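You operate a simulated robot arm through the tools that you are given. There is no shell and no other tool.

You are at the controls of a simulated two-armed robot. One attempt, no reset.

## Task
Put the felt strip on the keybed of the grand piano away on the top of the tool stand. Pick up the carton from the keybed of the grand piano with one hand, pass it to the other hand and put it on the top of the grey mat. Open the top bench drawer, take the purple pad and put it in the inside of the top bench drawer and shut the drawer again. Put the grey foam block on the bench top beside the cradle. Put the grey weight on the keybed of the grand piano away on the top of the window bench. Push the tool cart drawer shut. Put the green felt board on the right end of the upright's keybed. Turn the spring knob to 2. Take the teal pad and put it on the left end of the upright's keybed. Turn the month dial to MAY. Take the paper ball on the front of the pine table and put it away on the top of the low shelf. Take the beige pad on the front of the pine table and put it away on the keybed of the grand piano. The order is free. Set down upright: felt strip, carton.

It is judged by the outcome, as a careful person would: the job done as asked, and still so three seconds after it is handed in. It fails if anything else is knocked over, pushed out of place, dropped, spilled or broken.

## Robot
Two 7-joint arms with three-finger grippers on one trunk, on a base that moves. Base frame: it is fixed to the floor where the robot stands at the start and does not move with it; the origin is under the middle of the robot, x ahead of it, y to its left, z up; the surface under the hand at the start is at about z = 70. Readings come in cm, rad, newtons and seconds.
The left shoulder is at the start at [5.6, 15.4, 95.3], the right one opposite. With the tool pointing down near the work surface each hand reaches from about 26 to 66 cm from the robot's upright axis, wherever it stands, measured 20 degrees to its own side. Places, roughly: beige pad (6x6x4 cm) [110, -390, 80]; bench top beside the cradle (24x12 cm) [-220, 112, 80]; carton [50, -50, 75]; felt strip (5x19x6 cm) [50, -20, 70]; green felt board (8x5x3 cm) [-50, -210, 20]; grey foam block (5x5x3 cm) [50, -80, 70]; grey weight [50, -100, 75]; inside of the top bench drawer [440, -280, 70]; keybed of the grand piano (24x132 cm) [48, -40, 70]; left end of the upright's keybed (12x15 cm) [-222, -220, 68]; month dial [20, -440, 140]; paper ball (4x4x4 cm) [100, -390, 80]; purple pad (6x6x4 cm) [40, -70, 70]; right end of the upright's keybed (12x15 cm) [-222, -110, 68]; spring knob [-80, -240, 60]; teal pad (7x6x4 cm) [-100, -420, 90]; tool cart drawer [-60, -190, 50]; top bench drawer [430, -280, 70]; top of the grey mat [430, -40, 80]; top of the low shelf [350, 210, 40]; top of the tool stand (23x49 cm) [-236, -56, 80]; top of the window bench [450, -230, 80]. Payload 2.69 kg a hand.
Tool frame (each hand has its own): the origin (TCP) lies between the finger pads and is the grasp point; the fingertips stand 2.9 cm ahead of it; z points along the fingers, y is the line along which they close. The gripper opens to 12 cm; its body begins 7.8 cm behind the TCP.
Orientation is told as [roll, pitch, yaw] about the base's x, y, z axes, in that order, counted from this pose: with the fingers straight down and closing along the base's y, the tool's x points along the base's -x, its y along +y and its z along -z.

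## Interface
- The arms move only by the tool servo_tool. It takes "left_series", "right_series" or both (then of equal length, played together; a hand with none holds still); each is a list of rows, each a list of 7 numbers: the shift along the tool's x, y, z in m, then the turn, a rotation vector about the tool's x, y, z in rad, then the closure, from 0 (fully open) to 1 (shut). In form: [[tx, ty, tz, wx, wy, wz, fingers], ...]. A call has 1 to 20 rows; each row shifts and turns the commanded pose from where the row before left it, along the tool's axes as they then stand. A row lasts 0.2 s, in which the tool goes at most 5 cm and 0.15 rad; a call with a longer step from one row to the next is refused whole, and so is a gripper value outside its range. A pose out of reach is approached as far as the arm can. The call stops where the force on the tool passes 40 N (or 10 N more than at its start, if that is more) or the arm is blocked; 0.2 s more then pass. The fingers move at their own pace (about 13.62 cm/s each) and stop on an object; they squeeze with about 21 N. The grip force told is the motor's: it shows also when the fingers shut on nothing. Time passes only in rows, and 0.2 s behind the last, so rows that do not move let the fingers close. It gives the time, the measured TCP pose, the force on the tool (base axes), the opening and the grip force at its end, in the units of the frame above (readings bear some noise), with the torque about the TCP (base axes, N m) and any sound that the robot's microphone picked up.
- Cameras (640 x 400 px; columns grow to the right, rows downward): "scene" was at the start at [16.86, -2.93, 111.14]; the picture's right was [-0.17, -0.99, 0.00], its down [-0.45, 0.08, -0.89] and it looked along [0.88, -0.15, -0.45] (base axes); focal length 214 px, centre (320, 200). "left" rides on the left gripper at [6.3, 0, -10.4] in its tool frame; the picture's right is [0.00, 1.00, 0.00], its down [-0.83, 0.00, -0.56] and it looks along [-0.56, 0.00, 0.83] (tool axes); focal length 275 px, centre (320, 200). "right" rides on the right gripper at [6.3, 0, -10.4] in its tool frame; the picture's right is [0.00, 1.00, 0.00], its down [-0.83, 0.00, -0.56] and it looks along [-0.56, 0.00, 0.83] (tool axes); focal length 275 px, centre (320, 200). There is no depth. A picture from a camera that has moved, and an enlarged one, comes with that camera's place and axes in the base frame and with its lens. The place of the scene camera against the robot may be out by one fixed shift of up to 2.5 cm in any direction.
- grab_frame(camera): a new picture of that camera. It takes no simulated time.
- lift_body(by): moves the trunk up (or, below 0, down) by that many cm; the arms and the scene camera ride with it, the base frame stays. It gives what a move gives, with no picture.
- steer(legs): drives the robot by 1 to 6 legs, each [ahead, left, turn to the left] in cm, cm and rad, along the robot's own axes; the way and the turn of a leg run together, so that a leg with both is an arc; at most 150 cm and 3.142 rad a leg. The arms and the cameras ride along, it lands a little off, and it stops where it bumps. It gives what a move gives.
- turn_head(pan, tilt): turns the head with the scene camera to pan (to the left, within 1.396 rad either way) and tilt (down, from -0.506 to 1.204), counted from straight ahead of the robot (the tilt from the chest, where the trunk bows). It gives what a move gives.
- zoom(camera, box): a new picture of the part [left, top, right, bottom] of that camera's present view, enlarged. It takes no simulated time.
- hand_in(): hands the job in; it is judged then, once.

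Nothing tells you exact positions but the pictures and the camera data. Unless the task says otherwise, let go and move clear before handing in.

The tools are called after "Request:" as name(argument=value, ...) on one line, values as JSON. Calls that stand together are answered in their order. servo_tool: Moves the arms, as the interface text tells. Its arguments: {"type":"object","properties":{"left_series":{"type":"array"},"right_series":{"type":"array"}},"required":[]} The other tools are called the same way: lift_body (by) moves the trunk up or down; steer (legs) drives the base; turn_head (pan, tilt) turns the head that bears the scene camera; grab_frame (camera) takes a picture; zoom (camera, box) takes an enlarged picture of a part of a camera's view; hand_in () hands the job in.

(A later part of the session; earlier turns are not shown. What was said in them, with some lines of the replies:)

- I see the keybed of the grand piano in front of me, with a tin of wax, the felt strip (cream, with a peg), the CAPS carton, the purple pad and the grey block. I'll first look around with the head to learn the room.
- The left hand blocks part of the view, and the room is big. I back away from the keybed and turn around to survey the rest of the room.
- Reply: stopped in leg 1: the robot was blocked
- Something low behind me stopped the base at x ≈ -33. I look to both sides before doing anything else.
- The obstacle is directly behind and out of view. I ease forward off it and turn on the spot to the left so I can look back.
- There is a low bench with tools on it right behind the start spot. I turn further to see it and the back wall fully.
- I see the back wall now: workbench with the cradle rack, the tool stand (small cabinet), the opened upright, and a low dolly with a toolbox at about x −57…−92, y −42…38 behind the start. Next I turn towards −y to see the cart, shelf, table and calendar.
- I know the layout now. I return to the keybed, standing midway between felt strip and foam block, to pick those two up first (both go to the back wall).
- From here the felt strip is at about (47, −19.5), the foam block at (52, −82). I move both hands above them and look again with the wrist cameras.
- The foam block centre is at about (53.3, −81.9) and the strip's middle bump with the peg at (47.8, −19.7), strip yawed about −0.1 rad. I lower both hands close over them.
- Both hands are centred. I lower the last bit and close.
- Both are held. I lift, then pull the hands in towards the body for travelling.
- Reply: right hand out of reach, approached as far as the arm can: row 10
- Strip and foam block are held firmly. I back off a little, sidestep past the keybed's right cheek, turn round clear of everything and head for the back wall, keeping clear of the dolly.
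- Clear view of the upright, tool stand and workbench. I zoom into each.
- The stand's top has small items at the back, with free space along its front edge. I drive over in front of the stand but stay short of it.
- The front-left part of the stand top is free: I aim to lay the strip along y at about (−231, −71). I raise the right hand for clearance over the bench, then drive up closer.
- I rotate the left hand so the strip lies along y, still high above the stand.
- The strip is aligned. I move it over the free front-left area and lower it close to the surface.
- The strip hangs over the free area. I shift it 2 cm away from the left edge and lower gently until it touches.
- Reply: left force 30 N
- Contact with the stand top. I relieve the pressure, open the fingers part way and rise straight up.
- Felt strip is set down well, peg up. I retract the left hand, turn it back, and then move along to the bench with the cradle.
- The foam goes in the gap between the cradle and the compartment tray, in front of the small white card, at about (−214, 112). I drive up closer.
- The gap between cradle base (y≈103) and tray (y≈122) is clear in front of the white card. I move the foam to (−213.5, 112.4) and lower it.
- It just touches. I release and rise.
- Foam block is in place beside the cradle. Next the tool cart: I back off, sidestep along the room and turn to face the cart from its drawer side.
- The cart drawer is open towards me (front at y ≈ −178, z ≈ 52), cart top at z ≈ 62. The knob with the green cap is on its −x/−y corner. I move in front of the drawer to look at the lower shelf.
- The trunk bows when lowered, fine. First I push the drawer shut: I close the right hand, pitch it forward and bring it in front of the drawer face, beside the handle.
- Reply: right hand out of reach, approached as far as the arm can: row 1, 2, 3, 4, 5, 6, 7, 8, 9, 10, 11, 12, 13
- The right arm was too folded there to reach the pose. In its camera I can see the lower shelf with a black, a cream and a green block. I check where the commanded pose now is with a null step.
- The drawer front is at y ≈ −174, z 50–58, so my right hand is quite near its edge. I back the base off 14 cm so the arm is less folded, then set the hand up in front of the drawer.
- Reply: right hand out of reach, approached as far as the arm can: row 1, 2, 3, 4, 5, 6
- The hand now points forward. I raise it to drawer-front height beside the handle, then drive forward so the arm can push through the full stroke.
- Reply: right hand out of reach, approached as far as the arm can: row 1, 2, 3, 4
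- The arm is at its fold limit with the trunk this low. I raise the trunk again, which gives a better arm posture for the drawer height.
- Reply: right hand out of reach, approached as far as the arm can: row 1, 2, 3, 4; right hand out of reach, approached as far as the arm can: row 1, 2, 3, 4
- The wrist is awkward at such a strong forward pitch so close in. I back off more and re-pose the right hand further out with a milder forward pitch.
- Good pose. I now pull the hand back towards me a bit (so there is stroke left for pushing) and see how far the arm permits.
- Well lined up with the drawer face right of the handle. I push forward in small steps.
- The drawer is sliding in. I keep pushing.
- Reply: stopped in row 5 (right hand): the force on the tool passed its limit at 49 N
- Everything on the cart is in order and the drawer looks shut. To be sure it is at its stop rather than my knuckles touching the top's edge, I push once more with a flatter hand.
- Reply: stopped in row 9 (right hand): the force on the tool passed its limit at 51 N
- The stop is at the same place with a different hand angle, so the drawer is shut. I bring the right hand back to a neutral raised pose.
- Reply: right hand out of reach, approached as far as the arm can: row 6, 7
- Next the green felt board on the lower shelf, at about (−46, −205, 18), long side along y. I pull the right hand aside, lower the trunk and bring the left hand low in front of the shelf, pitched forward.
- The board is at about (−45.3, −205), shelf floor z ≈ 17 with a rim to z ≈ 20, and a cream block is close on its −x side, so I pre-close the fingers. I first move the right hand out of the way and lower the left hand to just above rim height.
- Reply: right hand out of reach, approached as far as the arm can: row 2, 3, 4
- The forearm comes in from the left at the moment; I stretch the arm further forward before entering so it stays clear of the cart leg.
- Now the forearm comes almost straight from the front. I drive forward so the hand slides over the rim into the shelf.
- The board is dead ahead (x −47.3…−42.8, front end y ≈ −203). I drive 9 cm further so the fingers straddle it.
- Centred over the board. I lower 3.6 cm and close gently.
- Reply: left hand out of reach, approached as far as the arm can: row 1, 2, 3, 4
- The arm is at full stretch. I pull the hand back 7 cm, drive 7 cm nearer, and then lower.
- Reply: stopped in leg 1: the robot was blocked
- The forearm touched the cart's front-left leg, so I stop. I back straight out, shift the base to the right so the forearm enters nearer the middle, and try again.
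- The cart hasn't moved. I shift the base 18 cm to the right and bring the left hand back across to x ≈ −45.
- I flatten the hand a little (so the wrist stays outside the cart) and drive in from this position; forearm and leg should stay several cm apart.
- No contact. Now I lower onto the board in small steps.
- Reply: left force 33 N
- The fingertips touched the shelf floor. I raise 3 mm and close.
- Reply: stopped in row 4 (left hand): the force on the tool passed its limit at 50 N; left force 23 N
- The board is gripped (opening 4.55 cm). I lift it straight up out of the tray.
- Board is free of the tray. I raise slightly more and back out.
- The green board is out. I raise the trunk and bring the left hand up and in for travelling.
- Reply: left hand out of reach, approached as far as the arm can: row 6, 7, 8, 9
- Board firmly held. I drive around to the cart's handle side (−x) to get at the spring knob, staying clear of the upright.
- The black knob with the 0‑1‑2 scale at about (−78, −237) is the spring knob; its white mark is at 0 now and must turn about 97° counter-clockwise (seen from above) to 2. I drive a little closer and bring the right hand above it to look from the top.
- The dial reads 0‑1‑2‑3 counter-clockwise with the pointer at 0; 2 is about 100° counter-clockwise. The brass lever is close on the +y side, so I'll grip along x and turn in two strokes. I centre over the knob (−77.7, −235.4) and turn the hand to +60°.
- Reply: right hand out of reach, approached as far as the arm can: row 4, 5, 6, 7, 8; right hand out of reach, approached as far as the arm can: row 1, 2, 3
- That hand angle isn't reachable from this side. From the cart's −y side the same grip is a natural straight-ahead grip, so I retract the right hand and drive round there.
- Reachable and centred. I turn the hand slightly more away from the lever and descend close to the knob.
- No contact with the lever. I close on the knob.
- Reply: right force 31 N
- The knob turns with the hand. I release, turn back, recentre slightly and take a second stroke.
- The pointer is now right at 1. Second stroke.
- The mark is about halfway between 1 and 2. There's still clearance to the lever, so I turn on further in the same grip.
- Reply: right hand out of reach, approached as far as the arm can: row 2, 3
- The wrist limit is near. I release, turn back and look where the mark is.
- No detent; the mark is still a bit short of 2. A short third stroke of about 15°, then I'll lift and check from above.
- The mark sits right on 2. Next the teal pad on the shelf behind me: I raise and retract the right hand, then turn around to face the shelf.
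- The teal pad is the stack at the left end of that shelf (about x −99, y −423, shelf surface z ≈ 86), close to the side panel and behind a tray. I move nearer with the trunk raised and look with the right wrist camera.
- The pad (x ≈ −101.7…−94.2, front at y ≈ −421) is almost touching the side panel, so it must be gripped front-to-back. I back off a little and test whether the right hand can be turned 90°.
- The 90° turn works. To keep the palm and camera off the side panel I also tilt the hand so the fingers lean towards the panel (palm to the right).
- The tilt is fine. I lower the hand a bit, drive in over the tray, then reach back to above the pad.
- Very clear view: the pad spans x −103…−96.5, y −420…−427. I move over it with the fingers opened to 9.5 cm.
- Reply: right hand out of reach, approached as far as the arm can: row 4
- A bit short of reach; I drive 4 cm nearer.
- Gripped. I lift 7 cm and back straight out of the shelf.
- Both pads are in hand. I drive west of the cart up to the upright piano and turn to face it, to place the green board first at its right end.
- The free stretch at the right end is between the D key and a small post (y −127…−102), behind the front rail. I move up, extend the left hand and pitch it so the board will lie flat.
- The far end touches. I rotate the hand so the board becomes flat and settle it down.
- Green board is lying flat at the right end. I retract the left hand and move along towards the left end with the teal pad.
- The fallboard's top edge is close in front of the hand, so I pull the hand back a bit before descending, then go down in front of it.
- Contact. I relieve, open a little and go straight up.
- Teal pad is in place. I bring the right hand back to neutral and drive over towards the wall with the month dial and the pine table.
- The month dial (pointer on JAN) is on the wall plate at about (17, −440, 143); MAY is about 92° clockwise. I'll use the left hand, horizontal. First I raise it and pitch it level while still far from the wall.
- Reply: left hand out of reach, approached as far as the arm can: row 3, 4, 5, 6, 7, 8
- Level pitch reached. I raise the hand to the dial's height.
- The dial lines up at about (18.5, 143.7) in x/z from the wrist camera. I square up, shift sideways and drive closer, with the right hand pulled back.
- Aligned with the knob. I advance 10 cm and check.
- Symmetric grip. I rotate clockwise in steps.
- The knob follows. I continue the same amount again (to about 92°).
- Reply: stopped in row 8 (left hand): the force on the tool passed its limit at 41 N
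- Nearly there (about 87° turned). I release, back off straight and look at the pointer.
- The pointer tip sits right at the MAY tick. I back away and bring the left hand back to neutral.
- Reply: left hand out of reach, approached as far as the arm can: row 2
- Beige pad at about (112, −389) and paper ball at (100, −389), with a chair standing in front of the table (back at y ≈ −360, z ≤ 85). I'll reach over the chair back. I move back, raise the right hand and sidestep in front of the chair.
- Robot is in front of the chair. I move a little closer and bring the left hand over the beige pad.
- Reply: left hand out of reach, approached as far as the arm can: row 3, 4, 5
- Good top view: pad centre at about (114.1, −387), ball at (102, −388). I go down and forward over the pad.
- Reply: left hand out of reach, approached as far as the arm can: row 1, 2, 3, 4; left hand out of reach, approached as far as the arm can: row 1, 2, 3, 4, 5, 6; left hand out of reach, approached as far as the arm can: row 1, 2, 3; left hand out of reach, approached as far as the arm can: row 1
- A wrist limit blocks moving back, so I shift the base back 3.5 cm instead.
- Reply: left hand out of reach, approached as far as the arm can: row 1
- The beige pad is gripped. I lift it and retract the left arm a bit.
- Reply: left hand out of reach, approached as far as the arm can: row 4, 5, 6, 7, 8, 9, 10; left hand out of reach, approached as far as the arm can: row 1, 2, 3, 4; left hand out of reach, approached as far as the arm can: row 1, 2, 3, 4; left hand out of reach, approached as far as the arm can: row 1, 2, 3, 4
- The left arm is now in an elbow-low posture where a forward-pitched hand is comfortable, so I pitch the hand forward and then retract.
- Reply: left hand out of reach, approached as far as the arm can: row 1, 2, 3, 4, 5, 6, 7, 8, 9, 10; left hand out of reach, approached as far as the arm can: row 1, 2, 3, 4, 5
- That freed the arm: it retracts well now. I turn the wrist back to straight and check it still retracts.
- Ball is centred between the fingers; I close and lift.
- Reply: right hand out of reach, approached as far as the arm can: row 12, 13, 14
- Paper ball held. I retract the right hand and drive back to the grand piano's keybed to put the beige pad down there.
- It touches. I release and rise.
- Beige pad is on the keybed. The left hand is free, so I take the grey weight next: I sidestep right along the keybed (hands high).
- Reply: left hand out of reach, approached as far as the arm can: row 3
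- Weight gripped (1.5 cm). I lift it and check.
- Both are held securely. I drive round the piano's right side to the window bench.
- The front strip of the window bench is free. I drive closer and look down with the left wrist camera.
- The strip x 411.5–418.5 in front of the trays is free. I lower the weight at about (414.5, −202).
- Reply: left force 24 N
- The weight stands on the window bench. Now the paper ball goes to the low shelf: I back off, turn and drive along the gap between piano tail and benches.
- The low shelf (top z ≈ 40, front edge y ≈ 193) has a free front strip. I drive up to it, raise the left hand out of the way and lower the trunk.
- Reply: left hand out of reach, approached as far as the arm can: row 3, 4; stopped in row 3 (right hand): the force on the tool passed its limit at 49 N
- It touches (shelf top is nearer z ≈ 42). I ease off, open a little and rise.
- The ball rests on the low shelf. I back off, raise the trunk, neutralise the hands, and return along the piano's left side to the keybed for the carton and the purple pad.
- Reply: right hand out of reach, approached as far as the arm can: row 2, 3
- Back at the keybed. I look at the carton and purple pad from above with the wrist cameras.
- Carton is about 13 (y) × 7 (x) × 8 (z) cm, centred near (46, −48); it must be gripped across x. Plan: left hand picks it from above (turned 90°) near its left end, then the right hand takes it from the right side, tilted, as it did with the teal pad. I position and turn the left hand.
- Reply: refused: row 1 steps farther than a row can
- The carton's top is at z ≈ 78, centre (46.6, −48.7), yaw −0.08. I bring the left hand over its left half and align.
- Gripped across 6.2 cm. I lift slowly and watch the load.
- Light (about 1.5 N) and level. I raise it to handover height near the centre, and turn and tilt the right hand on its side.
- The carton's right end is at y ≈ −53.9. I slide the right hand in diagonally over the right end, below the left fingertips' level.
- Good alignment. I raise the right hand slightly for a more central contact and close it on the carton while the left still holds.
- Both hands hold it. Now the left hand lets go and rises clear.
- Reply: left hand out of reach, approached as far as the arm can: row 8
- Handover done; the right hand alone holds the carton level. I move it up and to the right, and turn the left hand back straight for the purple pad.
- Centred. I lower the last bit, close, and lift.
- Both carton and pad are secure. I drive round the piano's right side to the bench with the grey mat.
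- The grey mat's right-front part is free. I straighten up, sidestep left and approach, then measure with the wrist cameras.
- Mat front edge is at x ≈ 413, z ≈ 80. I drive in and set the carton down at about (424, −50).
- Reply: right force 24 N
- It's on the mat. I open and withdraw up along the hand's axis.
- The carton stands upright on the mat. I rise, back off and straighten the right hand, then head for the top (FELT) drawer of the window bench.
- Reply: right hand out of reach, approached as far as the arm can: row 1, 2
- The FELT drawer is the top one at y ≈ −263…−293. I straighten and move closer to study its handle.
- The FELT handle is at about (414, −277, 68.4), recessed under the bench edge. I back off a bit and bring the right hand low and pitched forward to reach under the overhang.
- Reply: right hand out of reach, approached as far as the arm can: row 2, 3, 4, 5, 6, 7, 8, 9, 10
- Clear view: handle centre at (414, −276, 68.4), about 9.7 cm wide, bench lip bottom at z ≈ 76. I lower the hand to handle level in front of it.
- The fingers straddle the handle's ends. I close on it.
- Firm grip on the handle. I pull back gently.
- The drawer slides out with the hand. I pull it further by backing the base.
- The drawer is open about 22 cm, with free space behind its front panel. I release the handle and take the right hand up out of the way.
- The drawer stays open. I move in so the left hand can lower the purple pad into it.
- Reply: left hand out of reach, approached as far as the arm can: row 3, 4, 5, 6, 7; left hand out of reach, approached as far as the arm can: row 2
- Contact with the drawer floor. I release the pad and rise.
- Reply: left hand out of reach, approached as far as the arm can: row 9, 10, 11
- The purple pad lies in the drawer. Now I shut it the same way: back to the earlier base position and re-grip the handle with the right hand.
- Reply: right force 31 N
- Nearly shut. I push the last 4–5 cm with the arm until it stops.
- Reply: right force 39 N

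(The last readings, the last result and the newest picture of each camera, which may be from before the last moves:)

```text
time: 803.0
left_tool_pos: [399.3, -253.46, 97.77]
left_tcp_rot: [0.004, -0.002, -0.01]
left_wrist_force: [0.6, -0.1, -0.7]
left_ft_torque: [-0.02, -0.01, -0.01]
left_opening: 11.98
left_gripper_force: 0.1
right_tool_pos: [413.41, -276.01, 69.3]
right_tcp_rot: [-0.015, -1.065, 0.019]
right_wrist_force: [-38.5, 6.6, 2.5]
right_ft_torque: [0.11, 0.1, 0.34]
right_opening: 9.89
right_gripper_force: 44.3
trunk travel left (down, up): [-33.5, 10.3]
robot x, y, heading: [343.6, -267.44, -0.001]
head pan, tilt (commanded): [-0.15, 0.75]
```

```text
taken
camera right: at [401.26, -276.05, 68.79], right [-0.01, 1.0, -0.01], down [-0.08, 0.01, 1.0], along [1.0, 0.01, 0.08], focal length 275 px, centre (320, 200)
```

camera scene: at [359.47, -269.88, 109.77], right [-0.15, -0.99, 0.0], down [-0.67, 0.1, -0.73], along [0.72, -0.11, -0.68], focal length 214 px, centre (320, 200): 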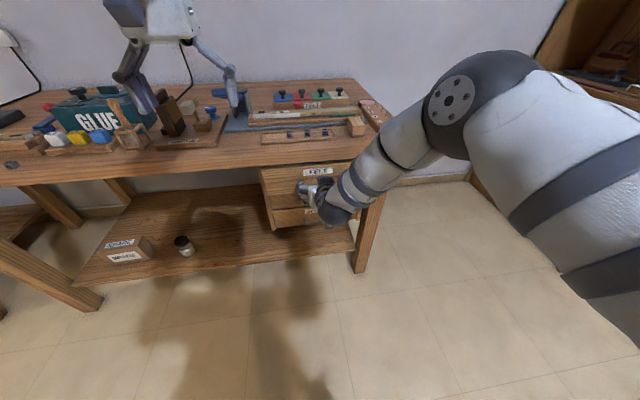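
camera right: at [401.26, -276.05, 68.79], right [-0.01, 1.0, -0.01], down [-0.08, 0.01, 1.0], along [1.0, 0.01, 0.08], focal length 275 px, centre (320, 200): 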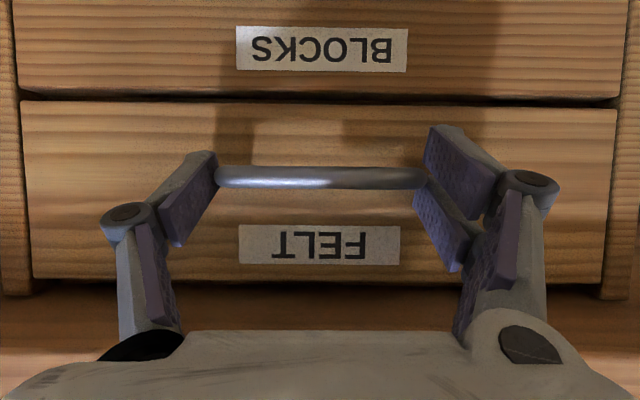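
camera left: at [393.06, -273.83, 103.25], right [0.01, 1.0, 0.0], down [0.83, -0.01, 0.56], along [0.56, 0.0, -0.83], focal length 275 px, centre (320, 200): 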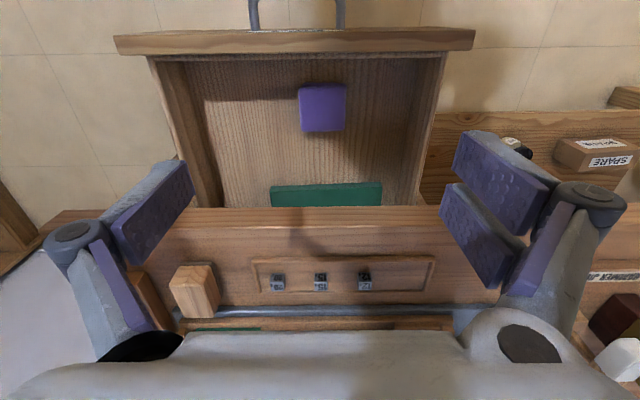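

The drawer front is flush with its neighbours and pushes back hard: shut. I release and withdraw.

Request:
servo_tool(right_series=[[0, 0, 0, 0, 0, 0, 0.1], [0, 0, 0, 0, 0, 0, 0], [0, 0, 0, 0, 0, 0, 0], [0.0145, 0, -0.0263, 0, 0, 0, 0], [0.0145, 0, -0.0263, 0, 0, 0, 0], [0.0145, 0, -0.0263, 0, 0, 0, 0]])

Request:
steer(legs=[[-25, 0, 0]])

Request:
grab_frame(camera="scene")

Request:
grab_frame(camera="right")

```text
time: 804.4
left_tool_pos: [399.6, -253.51, 97.79]
left_tcp_rot: [0.003, -0.002, -0.009]
left_wrist_force: [0.3, -0.1, -0.5]
left_ft_torque: [0.01, 0.01, -0.01]
left_opening: 12.0
left_gripper_force: 0.1
right_tool_pos: [404.94, -276.05, 69.36]
right_tcp_rot: [-0.016, -1.069, 0.015]
right_wrist_force: [0.8, -0.5, -0.1]
right_ft_torque: [0.01, -0.01, 0.02]
right_opening: 12.02
right_gripper_force: 0.0
trunk travel left (down, up): [-33.5, 10.3]
robot x, y, heading: [343.7, -267.53, -0.004]
head pan, tilt (commanded): [-0.15, 0.75]
```

```text
time: 806.2
left_tool_pos: [375.12, -253.3, 97.61]
left_tcp_rot: [0.003, -0.002, -0.005]
left_wrist_force: [-1.1, -0.5, 0.4]
left_ft_torque: [-0.02, -0.01, -0.02]
left_opening: 11.98
left_gripper_force: 0.0
right_tool_pos: [380.29, -275.79, 69.36]
right_tcp_rot: [-0.018, -1.07, 0.022]
right_wrist_force: [-0.8, 1.1, -0.4]
right_ft_torque: [-0.01, -0.03, 0.02]
right_opening: 11.97
right_gripper_force: 0.2
trunk travel left (down, up): [-33.5, 10.3]
robot x, y, heading: [319.74, -267.32, 0.005]
head pan, tilt (commanded): [-0.15, 0.75]
```

```text
taken
camera scene: at [334.95, -270.04, 109.78], right [-0.15, -0.99, 0.0], down [-0.67, 0.1, -0.73], along [0.72, -0.11, -0.68], focal length 214 px, centre (320, 200)
```

scene: 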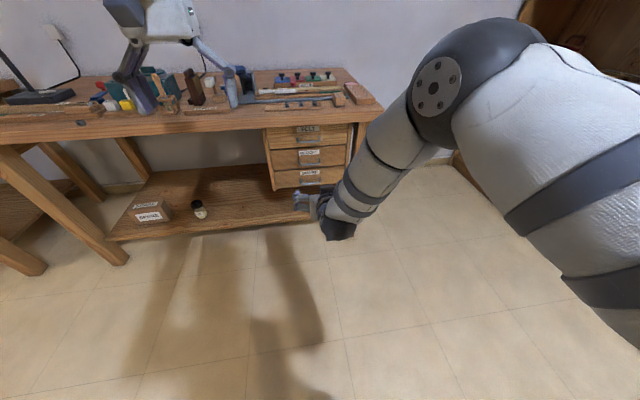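

```text
taken
camera right: at [368.25, -275.83, 68.83], right [-0.01, 1.0, -0.01], down [-0.09, 0.01, 1.0], along [1.0, 0.01, 0.09], focal length 275 px, centre (320, 200)
```

right: 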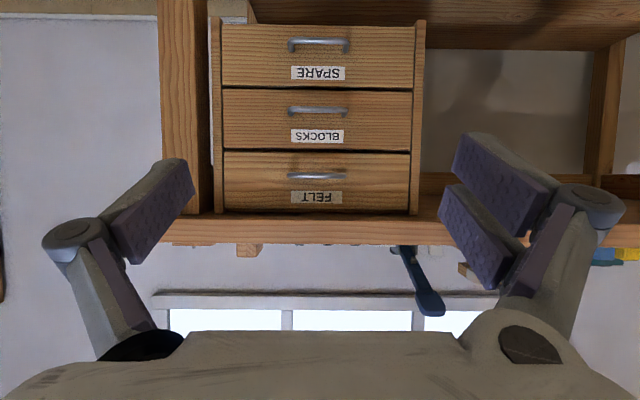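

All drawers are flush again, the weight stands on the window bench, and both hands are empty and clear. Everything on the list is done: strip, carton, pads, foam block, weight, board and ball are placed, both drawers are shut, the spring knob is at 2 and the month dial at MAY. I hand in.

Request:
hand_in()

```text
The job is handed in.
```

The job is handed in, and everything on the list was done. I checked most results on camera right after doing them, but did not go back for a last look at the earlier ones.

**Placed**
- The felt strip is on the tool stand with its peg up.
- The carton was passed from the left hand to the right and stands upright on the grey mat.
- The grey foam block is on the bench top beside the cradle.
- The grey weight is on the front strip of the window bench, about 2 cm from the edge.
- The green felt board is at the right end of the upright's keybed and the teal pad at its left end.
- The paper ball is on the low shelf.
- The beige pad is on the grand piano's keybed.
- The purple pad is in the top bench drawer, and the drawer is shut.

**Tool cart drawer and dials**
- The tool cart drawer is pushed shut. I pushed it twice at different hand angles and it stopped at the same place both times.
- The spring knob's mark is on 2, within a few degrees as far as the pictures show.
- The month dial's pointer is at the MAY tick.

**Contacts along the way**
- At the start the base bumped the low dolly behind the robot while backing up. I had not seen where the dolly stood before that, so I can't rule out that it shifted slightly.
- While reaching for the green board, the left forearm touched a leg of the tool cart. The cart looked unmoved when I compared pictures afterwards.
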